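You operate a simulated robot arm through the tools that you are given. There is no shell and no other tool. Be economical: measure what you need, move in short steps, check, and stop when the job is done.

You run a simulated robot arm. Do the job below in one go: nothing can be reset, and whatever is moved stays where it is left.

## Task
Stack the 150 cm card from the top of the tag bench on top of the 140 cm card.
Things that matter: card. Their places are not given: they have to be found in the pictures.

The check looks at the end state, three seconds after you hand in, the way a careful person would. Anything else that was tipped, shoved, dropped, spilled or broken makes it a failure.

## Robot
A 7-joint arm with a two-finger parallel gripper, fixed in place. Base frame: the origin is at the foot of the arm, x ahead of it, y to its left, z up; the work surface is at about z = 0. Readings come in mm, degrees, newtons and seconds.
With the tool pointing down near the work surface it reaches from about 220 to 580 mm from the base axis. Its first joint turns from -66.0 to 66.0 degrees. Payload 2.5 kg.
The TCP is the grasp point between the finger pads, 23 mm short of the fingertips. In the tool frame z runs along the fingers and y along their closing line. Largest opening 94 mm; finger width 38, thickness 10; the body of the gripper, 54 by 96 mm, starts 39 mm behind the TCP.
Orientation is told as [roll, pitch, yaw] about the base's x, y, z axes, in that order, counted from this pose: with the fingers straight down and closing along the base's y, the tool's x points along the base's -x, its y along +y and its z along -z.

## Interface
- The arm moves only by the tool drive_tool. Its arguments are lists of equal length, an entry for each row: "translation": the shift along the tool's x, y, z in mm, a list of three; "rotation": the turn, a rotation vector about the tool's x, y, z in degrees, a list of three; "jaw": the closure, from 0 (fully open) to 1 (shut). In form: {"translation": [[x, y, z], ...], "rotation": [[ax, ay, az], ...], "jaw": [jaw, ...]}. A call has 1 to 10 rows; each row is the pose to reach, as a shift and turn from the pose commanded when the call began, along the tool's axes at that moment. A row lasts 0.2 s, in which the tool goes at most 50 mm and 8.6 degrees; a call with a longer step from one row to the next is refused whole, and so is a gripper value outside its range. Where a pose cannot be reached the arm comes as near as it can. A force on the tool above 40 N (or 10 N above the force at the start of the call, whichever is more), or a blocked arm, ends the call early, and 0.2 s more pass. The fingers move at their own pace (about 108 mm/s each) and stop on an object; they squeeze with about 42 N. The grip force told is the motor's: it shows also when the fingers shut on nothing. Time passes only in rows, and 0.2 s behind the last, so rows that repeat a pose let the fingers close. The reply holds the time, the measured pose of the TCP, the force on the tool along the base axes, the opening and the grip force, in the units named above and with some noise.
- Cameras (640 x 400 px; columns grow to the right, rows downward): "scene" is fixed at [131.6, -441.1, 518.8]; the picture's right is [0.53, -0.85, 0.00], its down [-0.68, -0.43, -0.60] and it looks along [0.51, 0.32, -0.80] (base axes); focal length 308 px, centre (320, 200). "wrist" rides on the gripper at [-39, 0, -44] in the tool frame; the picture's right is [0.00, -1.00, 0.00], its down [0.97, 0.00, -0.24] and it looks along [0.24, 0.00, 0.97] (tool axes); focal length 218 px, centre (320, 200).
- camera(camera): a new picture of that camera. The clock stands still meanwhile.
- pixel_to_xyz(camera, pixels): there is no depth. For up to 12 entries [column, row, z] of the newest picture of that camera ("zoom" is the newest enlarged one), the place [x, y] in the base frame at which the ray of that pixel passes the height z, good to about 2 mm. The clock stands still meanwhile.
- enlarge(camera, box): a new picture of the part [left, top, right, bottom] of that camera's present view, enlarged. The clock stands still meanwhile.
- finish_job(): hands the job in; it is judged then, once.

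Keep the steps short. Do not move on a guess: measure, check each grasp and each placing, and mend mistakes. In all there are 60 turns and 30 pictures (those below and enlarged ones count). Leave the gripper open and the arm clear of the work at the hand-in unless told otherwise, and finish with a single line.

The tools are called as a command line: name --argument value ..., lists and objects as JSON in quotes. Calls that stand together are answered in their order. drive_tool: Moves the arm, as the interface text tells. Its arguments: {"type":"object","properties":{"translation":{"type":"array"},"rotation":{"type":"array"},"jaw":{"type":"array"}},"required":["translation","rotation","jaw"]} The other tools are called the same way: camera (camera) takes a picture; pixel_to_xyz (camera, pixels) gives the place at which the rays of pixels pass given heights; enlarge (camera, box) takes an enlarged picture of a part of a camera's view; finish_job () hands the job in.

At the start:

```text
time_s: 0.0
tcp_pos: [281.9, -199.6, 258.9]
tcp_rot: [0.0, 0.0, 0.0]
wrist_force: [0.1, 0.6, -0.2]
finger_gap: 94.0
grip_force: 0.0
```

scene: 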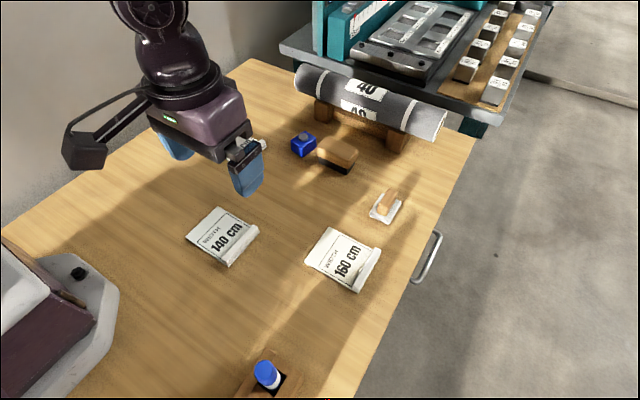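
wrist: 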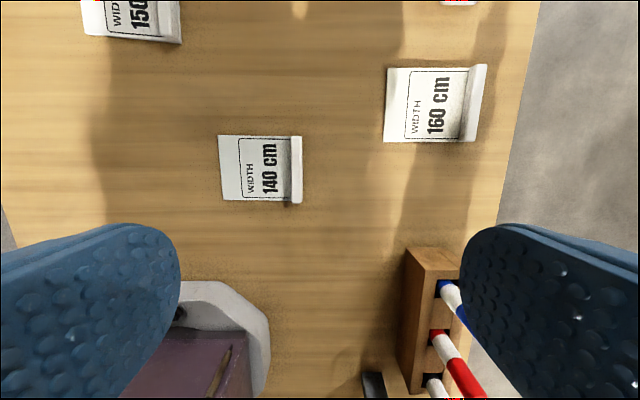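

The wrist view shows the 150 card at about (132,18), the 140 card at (260,168) and the 160 card at (435,103). I'll enlarge the cards in both cameras to see their shape.

enlarge --camera "wrist" --box '[60, 0, 380, 220]'

enlarge --camera "scene" --box '[170, 190, 400, 310]'

pixel_to_xyz --camera "wrist" --pixels '[[218, 135, 0], [302, 136, 0], [302, 203, 0], [222, 201, 0], [83, 35, 0], [181, 43, 0], [132, 18, 0], [290, 136, 0], [290, 203, 0]]'

```text
1.82 times, centred on (220, 110) of wrist
```

zoom: 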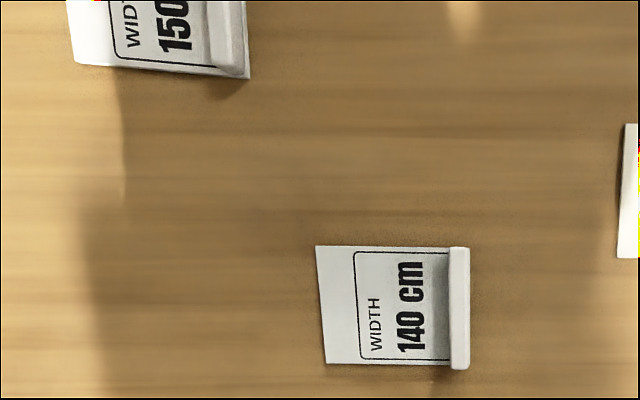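

```text
2.78 times, centred on (285, 250) of scene
```

zoom: 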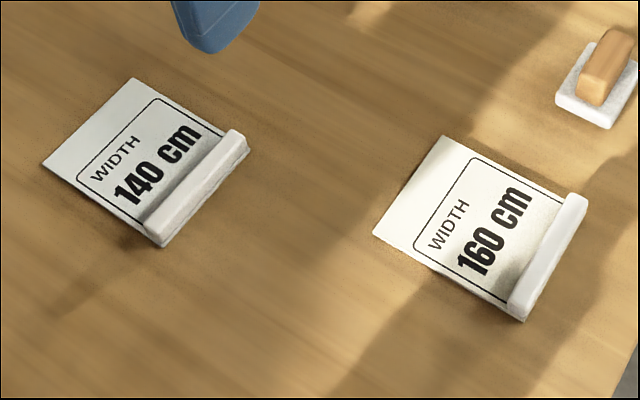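

```text
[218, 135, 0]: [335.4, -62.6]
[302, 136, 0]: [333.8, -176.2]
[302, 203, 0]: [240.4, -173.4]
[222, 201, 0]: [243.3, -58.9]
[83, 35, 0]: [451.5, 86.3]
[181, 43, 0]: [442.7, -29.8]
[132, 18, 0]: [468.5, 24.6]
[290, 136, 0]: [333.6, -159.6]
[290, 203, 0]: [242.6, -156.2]
```

The 140 card is a plate of about 94 x 115 mm with a raised ridge along its -y edge. The 150 card is only partly in view, near (490, 30). I'll stay high and move the wrist toward it for a better look.

drive_tool --translation '[[-25, 35, -5], [-50, 70, -10], [-75, 105, -15], [-100, 140, -20], [-125, 175, -20], [-150, 205, -20], [-165, 220, -20], [-165, 220, -20]]' --rotation '[[0, 0, 0], [0, 0, 0], [0, 0, 0], [0, 0, 0], [0, 0, 0], [0, 0, 0], [0, 0, 0], [0, 0, 0]]' --jaw '[0, 0, 0, 0, 0, 0, 0, 0]'

camera --camera "wrist"

camera --camera "scene"

```text
time_s: 1.8
tcp_pos: [446.4, 19.1, 278.5]
tcp_rot: [0.0, 0.0, -0.1]
wrist_force: [0.3, -0.2, 0.3]
finger_gap: 94.0
grip_force: 0.0
```

```text
25 pictures are left
```

wrist: 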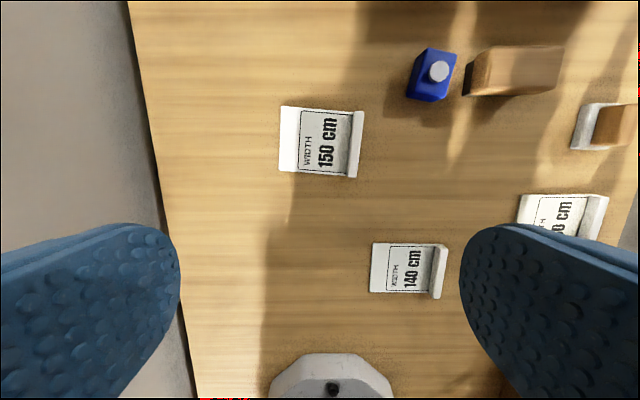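

```text
24 pictures are left
```

scene: 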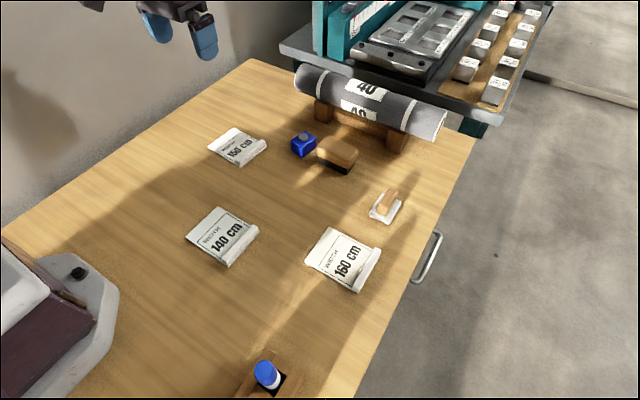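

The 150 card is now fully visible, at about (320,142) in the wrist view and (238,147) in the scene view. I'll enlarge both views to check its shape.

enlarge --camera "wrist" --box '[260, 80, 420, 180]'

enlarge --camera "scene" --box '[170, 110, 330, 210]'

pixel_to_xyz --camera "wrist" --pixels '[[281, 106, 0], [364, 111, 0], [357, 178, 0], [279, 172, 0], [354, 111, 12], [348, 177, 12], [372, 243, 0], [447, 245, 0], [440, 299, 0], [370, 292, 0]]'

pixel_to_xyz --camera "scene" --pixels '[[221, 207, 0], [186, 238, 0], [228, 266, 0], [260, 233, 0], [208, 148, 0], [236, 128, 0], [266, 149, 0], [240, 166, 0]]'

```text
4.00 times, centred on (340, 130) of wrist
```

zoom: 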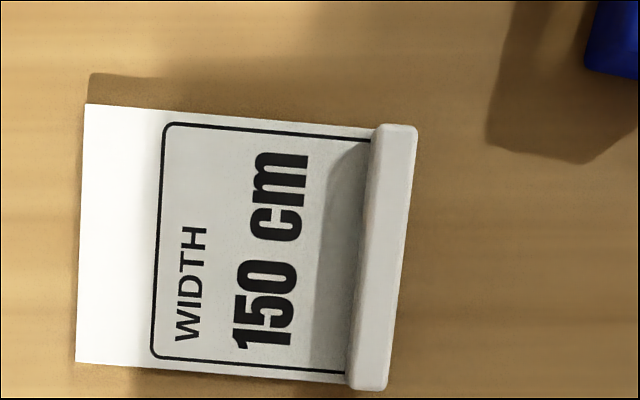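

```text
4.00 times, centred on (250, 160) of scene
```

zoom: 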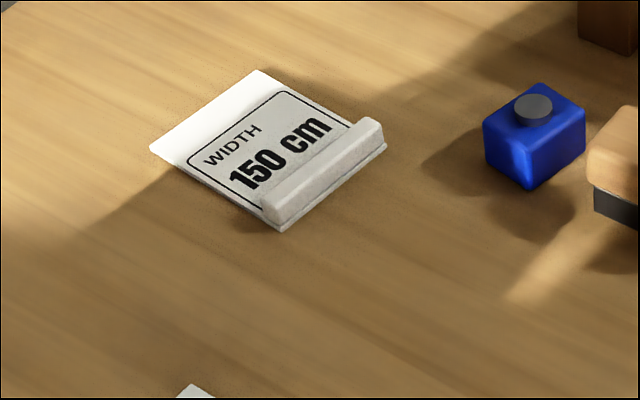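

```text
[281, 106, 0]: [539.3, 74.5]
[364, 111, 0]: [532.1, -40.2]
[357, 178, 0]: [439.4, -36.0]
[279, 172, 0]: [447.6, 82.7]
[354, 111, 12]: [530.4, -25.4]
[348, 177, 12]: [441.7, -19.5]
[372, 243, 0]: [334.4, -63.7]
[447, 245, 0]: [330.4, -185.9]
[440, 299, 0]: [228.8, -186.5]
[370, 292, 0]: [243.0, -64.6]
```

```text
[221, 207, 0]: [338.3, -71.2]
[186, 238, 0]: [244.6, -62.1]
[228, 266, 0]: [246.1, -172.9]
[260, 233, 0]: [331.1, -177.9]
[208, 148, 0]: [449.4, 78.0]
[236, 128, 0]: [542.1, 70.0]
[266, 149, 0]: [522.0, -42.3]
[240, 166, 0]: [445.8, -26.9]
```

I'll find the ridge height by parallax, matching the same ridge corners in the scene and wrist views at several heights.

pixel_to_xyz --camera "wrist" --pixels '[[364, 112, 10], [364, 112, 20], [364, 112, 30], [347, 176.5, 10], [347, 176.5, 20], [347, 176.5, 30], [356.5, 177.5, 10], [356.5, 177.5, 20], [354.5, 111.5, 10], [354.5, 111.5, 20]]'

pixel_to_xyz --camera "scene" --pixels '[[265, 141, 10], [265, 141, 20], [265, 141, 30], [235.5, 160, 10], [235.5, 160, 20], [235.5, 160, 30], [262, 139, 10], [262, 139, 20]]'

enlarge --camera "scene" --box '[205, 120, 275, 170]'

```text
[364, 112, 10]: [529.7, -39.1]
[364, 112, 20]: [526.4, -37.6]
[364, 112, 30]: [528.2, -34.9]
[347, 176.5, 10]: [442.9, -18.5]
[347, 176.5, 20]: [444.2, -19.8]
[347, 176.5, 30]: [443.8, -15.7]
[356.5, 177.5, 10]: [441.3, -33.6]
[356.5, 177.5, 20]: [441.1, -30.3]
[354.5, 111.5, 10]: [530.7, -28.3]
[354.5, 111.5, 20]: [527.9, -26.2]
```

```text
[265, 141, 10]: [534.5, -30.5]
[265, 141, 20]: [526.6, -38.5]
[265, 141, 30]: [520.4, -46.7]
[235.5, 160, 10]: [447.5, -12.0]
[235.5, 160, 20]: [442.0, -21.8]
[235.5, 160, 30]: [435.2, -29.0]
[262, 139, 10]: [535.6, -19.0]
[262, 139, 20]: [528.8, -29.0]
```

```text
8.00 times, centred on (240, 145) of scene
```

zoom: 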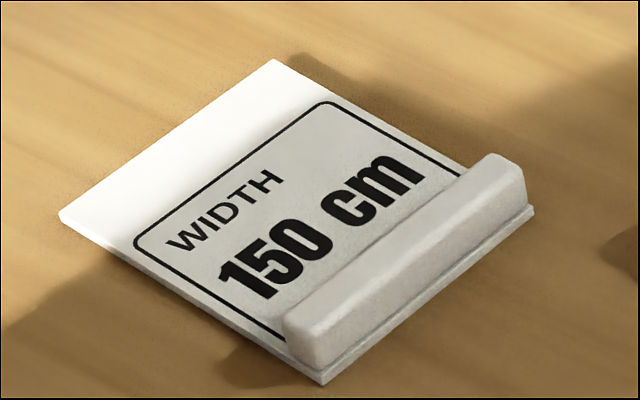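

The 150 card's plate is about 3 mm thick and its ridge is about 14 mm wide, with the top near z≈19. The ridge centre is near (485.5, -28.7) and the yaw is about -4.4°. I'll go above it, turned to match, stop at z≈80 and check.

drive_tool --translation '[[-10, -12, 40], [-20, -24, 80], [-30, -36, 120], [-39, -48, 160], [-39, -48, 198], [-39, -48, 198]]' --rotation '[[0, 0, 1], [0, 0, 2], [0, 0, 3], [0, 0, 4.3], [0, 0, 4.3], [0, 0, 4.3]]' --jaw '[0, 0, 0, 0.3, 0.5, 0.5]'

camera --camera "wrist"

camera --camera "scene"

```text
time_s: 3.2
tcp_pos: [485.7, -29.7, 81.2]
tcp_rot: [0.0, 0.0, -4.3]
wrist_force: [0.1, -0.6, 0.5]
finger_gap: 47.0
grip_force: 0.2
```

```text
20 pictures are left
```

wrist: 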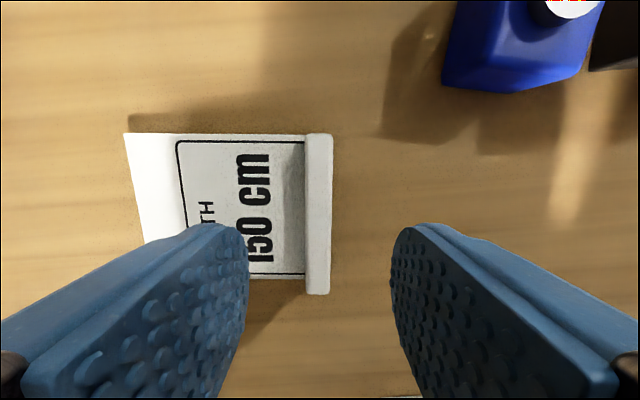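

```text
19 pictures are left
```

scene: 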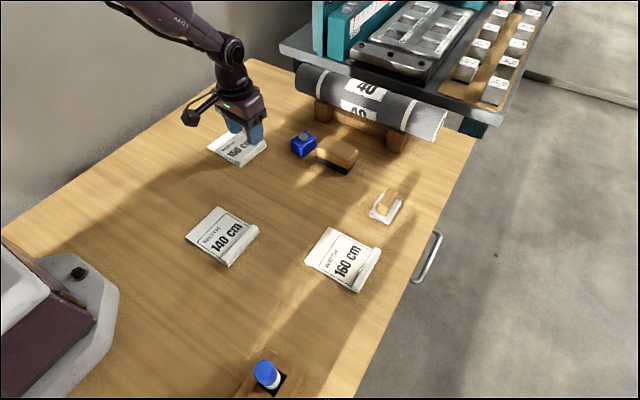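

The ridge's centre column is about 319, level with the gripper's 320. Next I'll check where it lies along its length.

pixel_to_xyz --camera "wrist" --pixels '[[319, 135, 19], [318, 293, 19], [306, 200, 19], [332, 200, 19], [124, 133, 2], [330, 293, 19], [330, 293, 3]]'

```text
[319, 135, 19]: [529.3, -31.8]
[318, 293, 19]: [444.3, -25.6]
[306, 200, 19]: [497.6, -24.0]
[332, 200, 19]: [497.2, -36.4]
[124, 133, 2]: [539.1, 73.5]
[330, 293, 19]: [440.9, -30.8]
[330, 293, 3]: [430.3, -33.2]
```

The ridge centre comes out at (487, -28.7), so we are aligned. I'll go down until the fingertips are at about z=6, just above the plate.

drive_tool --translation '[[0, 1, 20], [0, 1, 40], [0, 1, 47], [0, 1, 52], [0, 1, 52]]' --rotation '[[0, 0, 0], [0, 0, 0], [0, 0, 0], [0, 0, 0], [0, 0, 0]]' --jaw '[0.5, 0.5, 0.5, 0.5, 0.5]'

enlarge --camera "scene" --box '[190, 90, 290, 170]'

```text
time_s: 4.4
tcp_pos: [484.8, -27.2, 29.2]
tcp_rot: [0.1, 0.0, -4.3]
wrist_force: [0.3, 0.1, 0.0]
finger_gap: 47.0
grip_force: 0.0
```

```text
5.00 times, centred on (240, 130) of scene
```

zoom: 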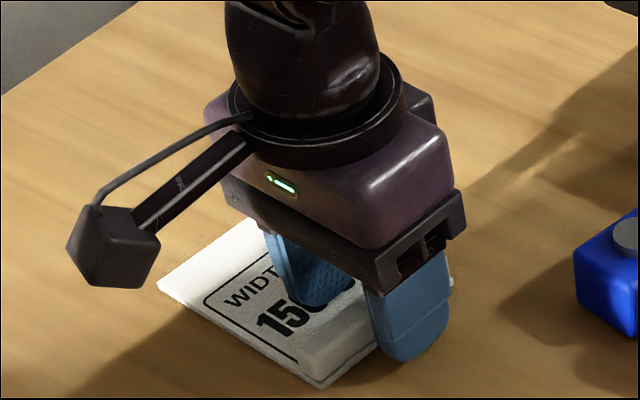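

The fingers straddle the ridge and there's no contact force. I'll close them.

drive_tool --translation '[[0, 0, 0], [0, 0, 0], [0, 0, 0], [0, 0, 0]]' --rotation '[[0, 0, 0], [0, 0, 0], [0, 0, 0], [0, 0, 0]]' --jaw '[0.8, 1, 1, 1]'

```text
time_s: 5.4
tcp_pos: [485.1, -26.4, 29.0]
tcp_rot: [0.0, 0.0, -4.3]
wrist_force: [0.7, -0.3, -0.5]
finger_gap: 12.6
grip_force: 41.1
```

The jaws stopped 12.6 mm apart at 41 N, so the ridge is held. I'll lift slowly.

drive_tool --translation '[[0, 0, -5], [0, 0, -15], [0, 0, -35], [0, 0, -60], [0, 0, -90], [0, 0, -90]]' --rotation '[[0, 0, 0], [0, 0, 0], [0, 0, 0], [0, 0, 0], [0, 0, 0], [0, 0, 0]]' --jaw '[1, 1, 1, 1, 1, 1]'

camera --camera "wrist"

enlarge --camera "scene" --box '[170, 60, 330, 180]'

```text
time_s: 6.8
tcp_pos: [484.9, -27.2, 121.2]
tcp_rot: [0.0, 0.0, -4.3]
wrist_force: [-0.1, 0.0, 0.1]
finger_gap: 0.0
grip_force: 41.6
```

```text
17 pictures are left
```

wrist: 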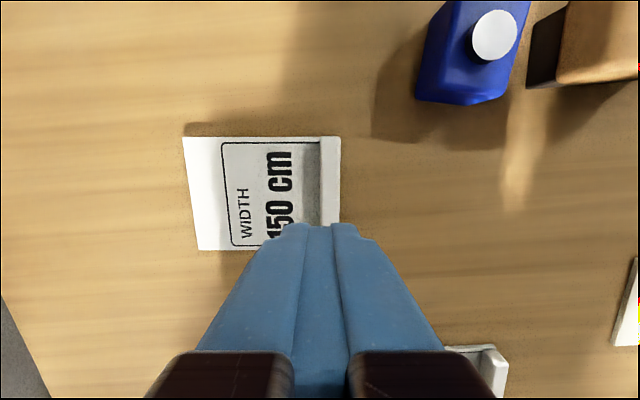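

```text
3.33 times, centred on (250, 120) of scene
```

zoom: 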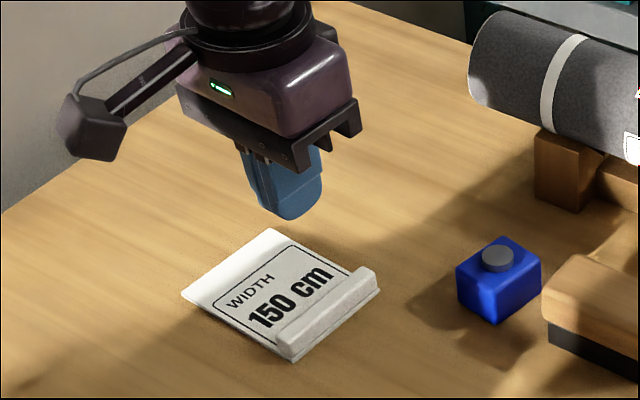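

The jaws shut to 0 and the card stayed down, so only the rounded tips had caught the ridge. I need to grip lower. First I'll re-measure where the ridge is now.

pixel_to_xyz --camera "wrist" --pixels '[[320, 138, 18], [340, 138, 18], [321, 220, 18], [341, 220, 18], [183, 137, 2], [198, 250, 2]]'

drive_tool --translation '[[0, 0, 0], [0, 0, 0]]' --rotation '[[0, 0, 0], [0, 0, 0]]' --jaw '[0.6, 0.6]'

enlarge --camera "wrist" --box '[160, 100, 420, 270]'

```text
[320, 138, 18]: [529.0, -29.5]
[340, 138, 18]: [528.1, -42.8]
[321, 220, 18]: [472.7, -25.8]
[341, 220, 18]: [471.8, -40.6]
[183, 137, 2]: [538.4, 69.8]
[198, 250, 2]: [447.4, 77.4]
```

```text
time_s: 7.4
tcp_pos: [484.8, -25.0, 120.2]
tcp_rot: [0.0, -0.1, -4.3]
wrist_force: [-0.5, 0.3, 0.3]
finger_gap: 37.7
grip_force: 0.0
```

```text
2.35 times, centred on (290, 185) of wrist
```

zoom: 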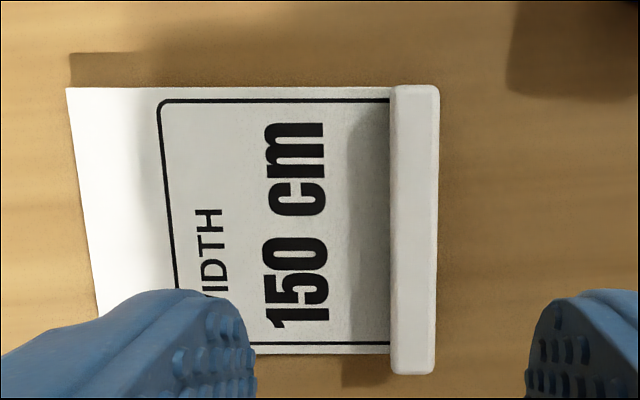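

The card slid about 4–6 mm toward -y, and the ridge centre is now about 6.5 mm to tool -y. I'll recentre, then go lower than before and watch the force.

drive_tool --translation '[[0, -6.5, 30], [0, -6.5, 60], [0, -6.5, 80], [0, -6.5, 90], [0, -6.5, 92], [0, -6.5, 93], [0, -6.5, 93]]' --rotation '[[0, 0, 0], [0, 0, 0], [0, 0, 0], [0, 0, 0], [0, 0, 0], [0, 0, 0], [0, 0, 0]]' --jaw '[0.6, 0.6, 0.6, 0.6, 0.6, 0.6, 0.6]'

drive_tool --translation '[[0, 0, 1], [0, 0, 2], [0, 0, 2]]' --rotation '[[0, 0, 0], [0, 0, 0], [0, 0, 0]]' --jaw '[0.6, 0.6, 0.6]'

enlarge --camera "wrist" --box '[160, 100, 480, 300]'

```text
time_s: 9.0
tcp_pos: [486.7, -34.3, 25.4]
tcp_rot: [0.0, -0.2, -4.3]
wrist_force: [-2.9, 0.3, 8.4]
finger_gap: 37.6
grip_force: 0.1
```

```text
time_s: 9.8
tcp_pos: [486.4, -32.9, 25.4]
tcp_rot: [0.1, -0.2, -4.3]
wrist_force: [-7.4, -1.3, 34.7]
finger_gap: 36.8
grip_force: 0.1
```

```text
2.00 times, centred on (320, 200) of wrist
```

zoom: 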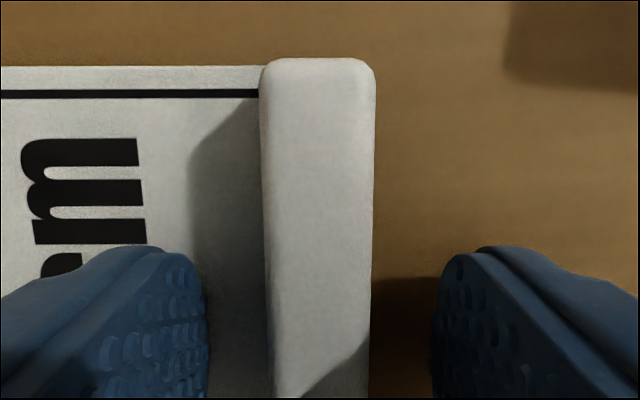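

The tips touched the plate at TCP z≈26, so the ridge is now fully between the fingers and centred. I'll back off 2.7 mm to release the pressure, close, and do a very small test lift.

drive_tool --translation '[[0, 0, -2.7], [0, 0, -2.7], [0, 0, -2.7], [0, 0, -2.7], [0, 0, -2.7]]' --rotation '[[0, 0, 0], [0, 0, 0], [0, 0, 0], [0, 0, 0], [0, 0, 0]]' --jaw '[0.6, 0.8, 1, 1, 1]'

drive_tool --translation '[[0, 0, -2], [0, 0, -4], [0, 0, -7], [0, 0, -10], [0, 0, -10]]' --rotation '[[0, 0, 0], [0, 0, 0], [0, 0, 0], [0, 0, 0], [0, 0, 0]]' --jaw '[1, 1, 1, 1, 1]'

enlarge --camera "scene" --box '[190, 90, 290, 170]'

```text
time_s: 11.0
tcp_pos: [486.1, -35.3, 26.3]
tcp_rot: [0.0, 0.0, -4.4]
wrist_force: [-0.4, -3.4, 8.6]
finger_gap: 12.7
grip_force: 41.5
```

```text
time_s: 12.2
tcp_pos: [485.2, -34.4, 37.9]
tcp_rot: [-0.1, -0.1, -4.3]
wrist_force: [-0.3, -0.3, -0.5]
finger_gap: 12.7
grip_force: 42.3
```

```text
5.00 times, centred on (240, 130) of scene
```

zoom: 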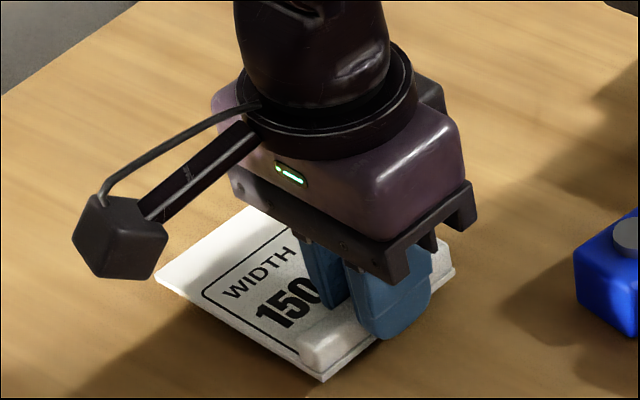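

The gap is still 12.7 mm, but the picture doesn't clearly show a lift. I'll raise a bit more and check.

drive_tool --translation '[[0, 0, -4], [0, 0, -8], [0, 0, -12], [0, 0, -12]]' --rotation '[[0, 0, 0], [0, 0, 0], [0, 0, 0], [0, 0, 0]]' --jaw '[1, 1, 1, 1]'

enlarge --camera "scene" --box '[190, 90, 290, 170]'

```text
time_s: 13.2
tcp_pos: [484.9, -33.7, 50.0]
tcp_rot: [0.0, 0.0, -4.4]
wrist_force: [0.2, 0.8, -0.1]
finger_gap: 12.9
grip_force: 41.7
```

```text
5.00 times, centred on (240, 130) of scene
```

zoom: 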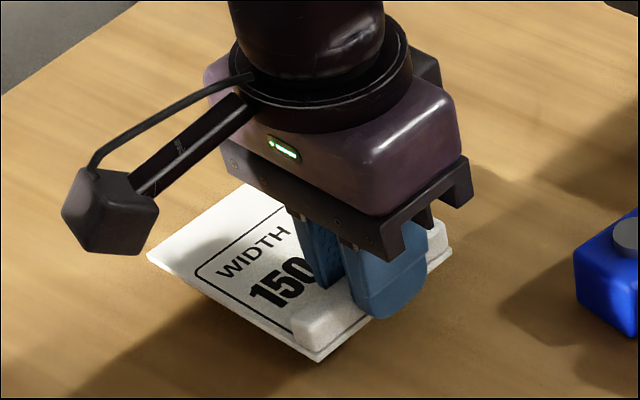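

The card is now clearly lifted. I'll raise it higher and take an enlarged scene view of the 140 card to measure it accurately.

drive_tool --translation '[[0, 0, -15], [0, 0, -35], [0, 0, -60], [0, 0, -80], [0, 0, -80]]' --rotation '[[0, 0, 0], [0, 0, 0], [0, 0, 0], [0, 0, 0], [0, 0, 0]]' --jaw '[1, 1, 1, 1, 1]'

enlarge --camera "scene" --box '[175, 200, 271, 272]'

camera --camera "wrist"

```text
time_s: 14.4
tcp_pos: [484.3, -34.0, 128.8]
tcp_rot: [0.0, 0.0, -4.3]
wrist_force: [-0.4, 0.4, 0.1]
finger_gap: 12.5
grip_force: 41.7
```

```text
5.56 times, centred on (223, 236) of scene
```

zoom: 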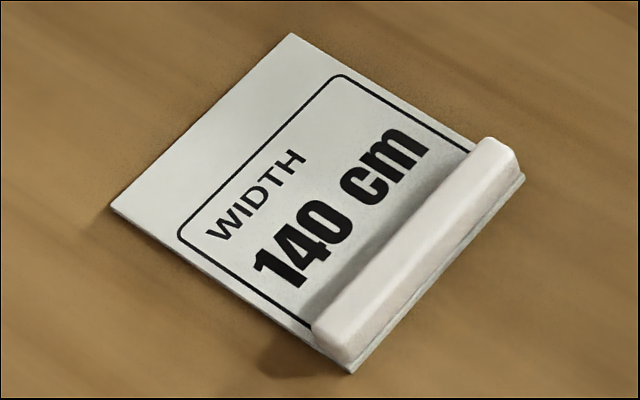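

```text
10 pictures are left
```

wrist: 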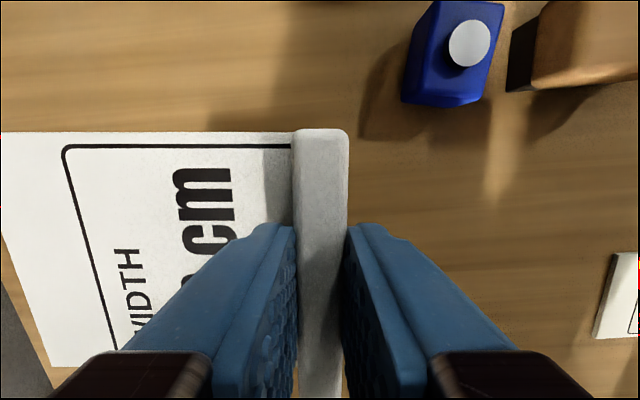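

The card is held straight and square. I'll measure the 140 card from the zoom, with the plate corners at z≈3 and the ridge's inner top edge at z≈19.

pixel_to_xyz --camera "zoom" --pixels '[[291, 33, 3], [110, 206, 3], [351, 373, 1], [525, 178, 1], [488, 138, 17], [314, 325, 17], [518, 155, 17], [350, 360, 17]]'

```text
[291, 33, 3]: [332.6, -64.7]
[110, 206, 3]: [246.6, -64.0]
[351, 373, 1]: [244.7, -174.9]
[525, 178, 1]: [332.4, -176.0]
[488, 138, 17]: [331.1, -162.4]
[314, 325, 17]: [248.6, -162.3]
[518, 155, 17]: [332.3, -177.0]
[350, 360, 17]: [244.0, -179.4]
```

The 140 card covers x≈244–333, y≈-64 to -176, with its ridge's inner face at y≈-162 and yaw about -1°. If I placed the 150 card the same way round, the gripper would hit the 140's ridge. I'll turn it 90° so it lies flat on the plate beside that ridge, with its own ridge at the +x end. That puts the TCP target at (333, -111) and yaw at 89. The turn and move happen up high.

drive_tool --translation '[[5, -5, -10], [15, -12, -15], [30, -22, -15], [46, -32, -15], [64, -43, -15], [82, -54, -15], [100, -65, -15], [118, -75, -15], [134, -83, -15], [145.3, -88.6, -15]]' --rotation '[[0, 0, -8], [0, 0, -16], [0, 0, -24], [0, 0, -32], [0, 0, -40], [0, 0, -48], [0, 0, -56], [0, 0, -64], [0, 0, -72], [0, 0, -80]]' --jaw '[1, 1, 1, 1, 1, 1, 1, 1, 1, 1]'

drive_tool --translation '[[0, 0, 0], [0, 0, 0], [0, 0, 0]]' --rotation '[[0, 0, -7], [0, 0, -13.3], [0, 0, -13.3]]' --jaw '[1, 1, 1]'

camera --camera "scene"

camera --camera "wrist"

```text
time_s: 16.6
tcp_pos: [332.6, -110.3, 143.5]
tcp_rot: [0.0, 0.0, 75.8]
wrist_force: [-0.8, 0.0, 0.4]
finger_gap: 12.7
grip_force: 41.9
```

```text
time_s: 17.4
tcp_pos: [333.7, -111.3, 143.5]
tcp_rot: [0.0, 0.0, 89.0]
wrist_force: [0.2, 0.3, -0.8]
finger_gap: 12.6
grip_force: 42.5
```

```text
9 pictures are left
```

scene: 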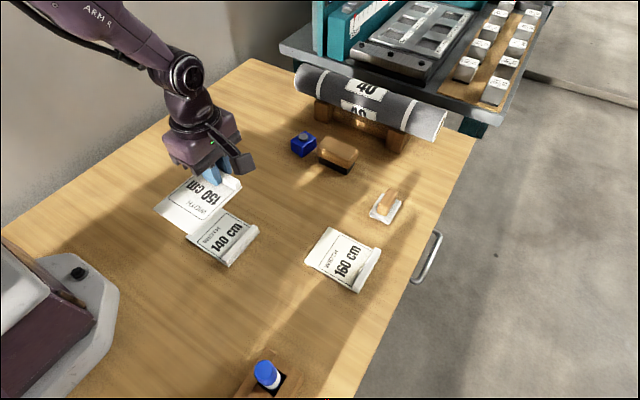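

```text
8 pictures are left
```

wrist: 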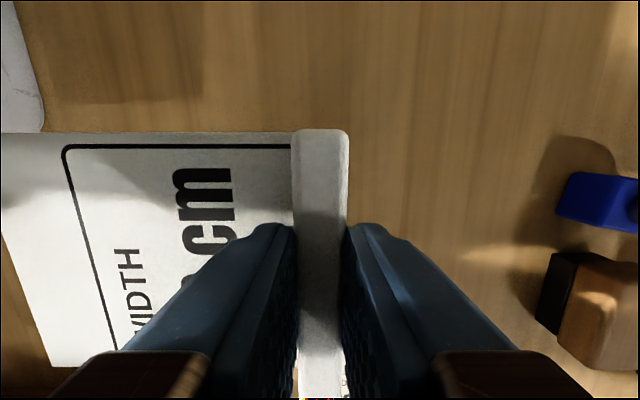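

The turn worked and the card is still held square. I'll measure how far the held card reaches along y: its +y end is at wrist rows 130–133, and the far end at z≈120.

pixel_to_xyz --camera "wrist" --pixels '[[320, 130, 136], [290, 133, 120], [10, 133, 120], [50, 366, 120], [20, 270, 120]]'

pixel_to_xyz --camera "scene" --pixels '[[154, 207, 119], [191, 233, 119]]'

```text
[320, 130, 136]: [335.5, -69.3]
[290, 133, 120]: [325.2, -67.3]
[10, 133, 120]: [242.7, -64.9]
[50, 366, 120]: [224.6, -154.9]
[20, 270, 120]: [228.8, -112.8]
```

```text
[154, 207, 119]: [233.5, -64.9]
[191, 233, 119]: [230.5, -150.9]
```

The held card spans y≈-66 to -154, which clears the 140's ridge face at -162 by about 7 mm. I'll lower it to just above the plate.

drive_tool --translation '[[0, 0, 25], [0, 0, 50], [0, 0, 75], [0, 0, 92], [0, 0, 102], [0, 0, 107], [0, 0, 107]]' --rotation '[[0, 0, 0], [0, 0, 0], [0, 0, 0], [0, 0, 0], [0, 0, 0], [0, 0, 0], [0, 0, 0]]' --jaw '[1, 1, 1, 1, 1, 1, 1]'

enlarge --camera "scene" --box '[160, 170, 288, 266]'

```text
time_s: 19.0
tcp_pos: [333.9, -110.9, 36.6]
tcp_rot: [0.0, 0.0, 89.0]
wrist_force: [-0.5, -0.2, -0.2]
finger_gap: 12.6
grip_force: 42.3
```

```text
4.17 times, centred on (224, 218) of scene
```

zoom: 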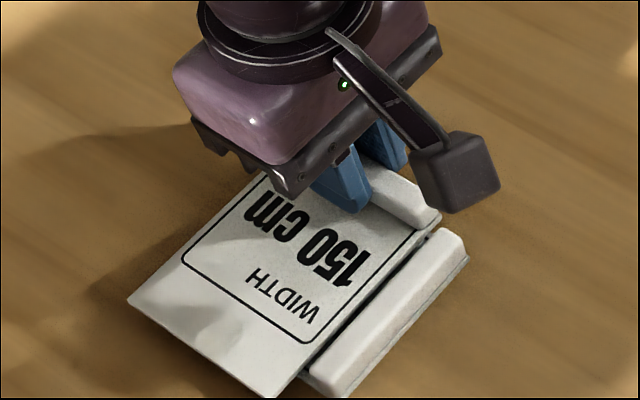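

It lines up beside the 140's ridge. I'll ease it down in small steps until it touches.

drive_tool --translation '[[0, 0, 2], [0, 0, 4], [0, 0, 5], [0, 0, 6], [0, 0, 6]]' --rotation '[[0, 0, 0], [0, 0, 0], [0, 0, 0], [0, 0, 0], [0, 0, 0]]' --jaw '[1, 1, 1, 1, 1]'

drive_tool --translation '[[0, 0, 0.7], [0, 0, 1.2], [0, 0, 1.2]]' --rotation '[[0, 0, 0], [0, 0, 0], [0, 0, 0]]' --jaw '[1, 1, 1]'

```text
time_s: 20.2
tcp_pos: [333.8, -110.1, 31.6]
tcp_rot: [0.0, 0.0, 89.0]
wrist_force: [-0.4, 0.2, 2.0]
finger_gap: 12.6
grip_force: 41.9
```

```text
time_s: 21.0
tcp_pos: [334.7, -111.5, 30.5]
tcp_rot: [-0.1, 0.0, 88.9]
wrist_force: [-0.6, 1.8, 18.2]
finger_gap: 13.0
grip_force: 42.0
```

There is 18 N of contact, so it is seated. I'll ease up 1 mm, open the jaws, and rise straight up.

drive_tool --translation '[[0, 0, -1], [0, 0, -1], [0, 0, -1], [0, 0, -1]]' --rotation '[[0, 0, 0], [0, 0, 0], [0, 0, 0], [0, 0, 0]]' --jaw '[1, 0.8, 0.65, 0.65]'

drive_tool --translation '[[0, 0, -5], [0, 0, -15], [0, 0, -40], [0, 0, -80], [0, 0, -120], [0, 0, -150], [0, 0, -150]]' --rotation '[[0, 0, 0], [0, 0, 0], [0, 0, 0], [0, 0, 0], [0, 0, 0], [0, 0, 0], [0, 0, 0]]' --jaw '[0.65, 0.65, 0.65, 0.3, 0, 0, 0]'

enlarge --camera "scene" --box '[160, 170, 288, 266]'

camera --camera "wrist"

```text
time_s: 22.0
tcp_pos: [334.0, -111.6, 32.1]
tcp_rot: [0.0, 0.1, 89.0]
wrist_force: [0.6, -0.1, 5.2]
finger_gap: 32.5
grip_force: 0.1
```

```text
time_s: 23.6
tcp_pos: [332.0, -111.3, 181.4]
tcp_rot: [-0.1, -0.2, 88.9]
wrist_force: [-0.5, 0.3, 0.2]
finger_gap: 94.0
grip_force: 0.1
```

```text
4.17 times, centred on (224, 218) of scene
```

zoom: 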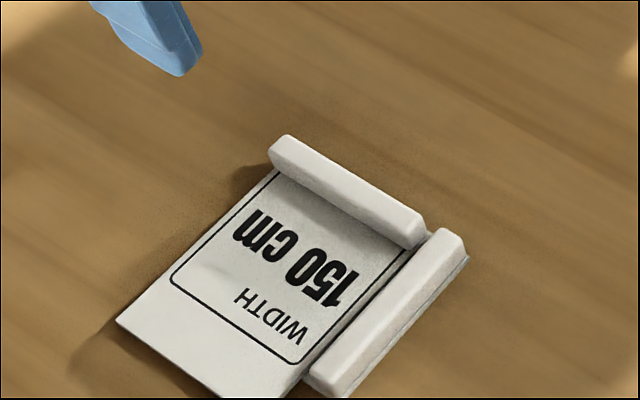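

```text
5 pictures are left
```

wrist: 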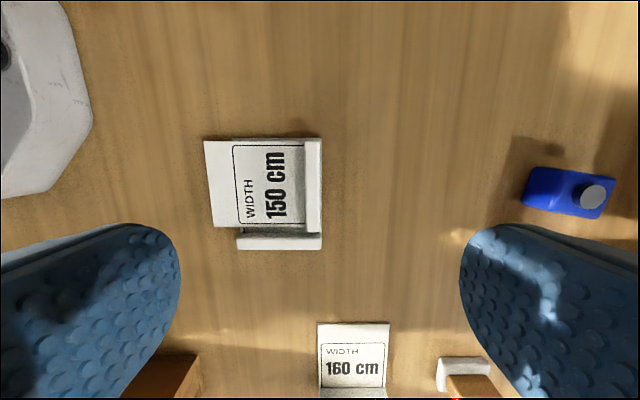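

The 150 card lies flat on the 140 card beside its ridge. The 140 card is still in place and the other objects look untouched. I'll lift the open gripper a bit farther away and take a last look.

drive_tool --translation '[[0, 0, -30], [0, 0, -60], [0, 0, -80], [0, 0, -80]]' --rotation '[[0, 0, 0], [0, 0, 0], [0, 0, 0], [0, 0, 0]]' --jaw '[0, 0, 0, 0]'

camera --camera "scene"

```text
time_s: 24.6
tcp_pos: [334.6, -111.2, 262.0]
tcp_rot: [0.1, 0.0, 89.0]
wrist_force: [-0.2, 0.7, 0.9]
finger_gap: 93.9
grip_force: 0.0
```

```text
4 pictures are left
```

scene: 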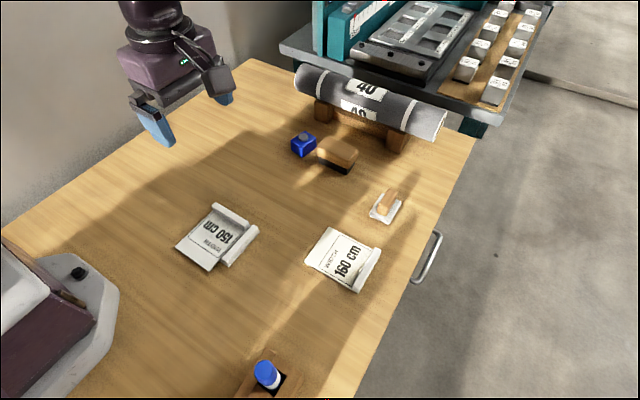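

The stack sits flat and steady, everything else is where it was, and the gripper is open and clear. I'm handing in.

finish_job

```text
The job is handed in.
```

The 150 cm card is lying flat on top of the 140 cm card, turned 90° to clear the 140's ridge and overhanging one edge by roughly 2 cm; nothing else was disturbed.
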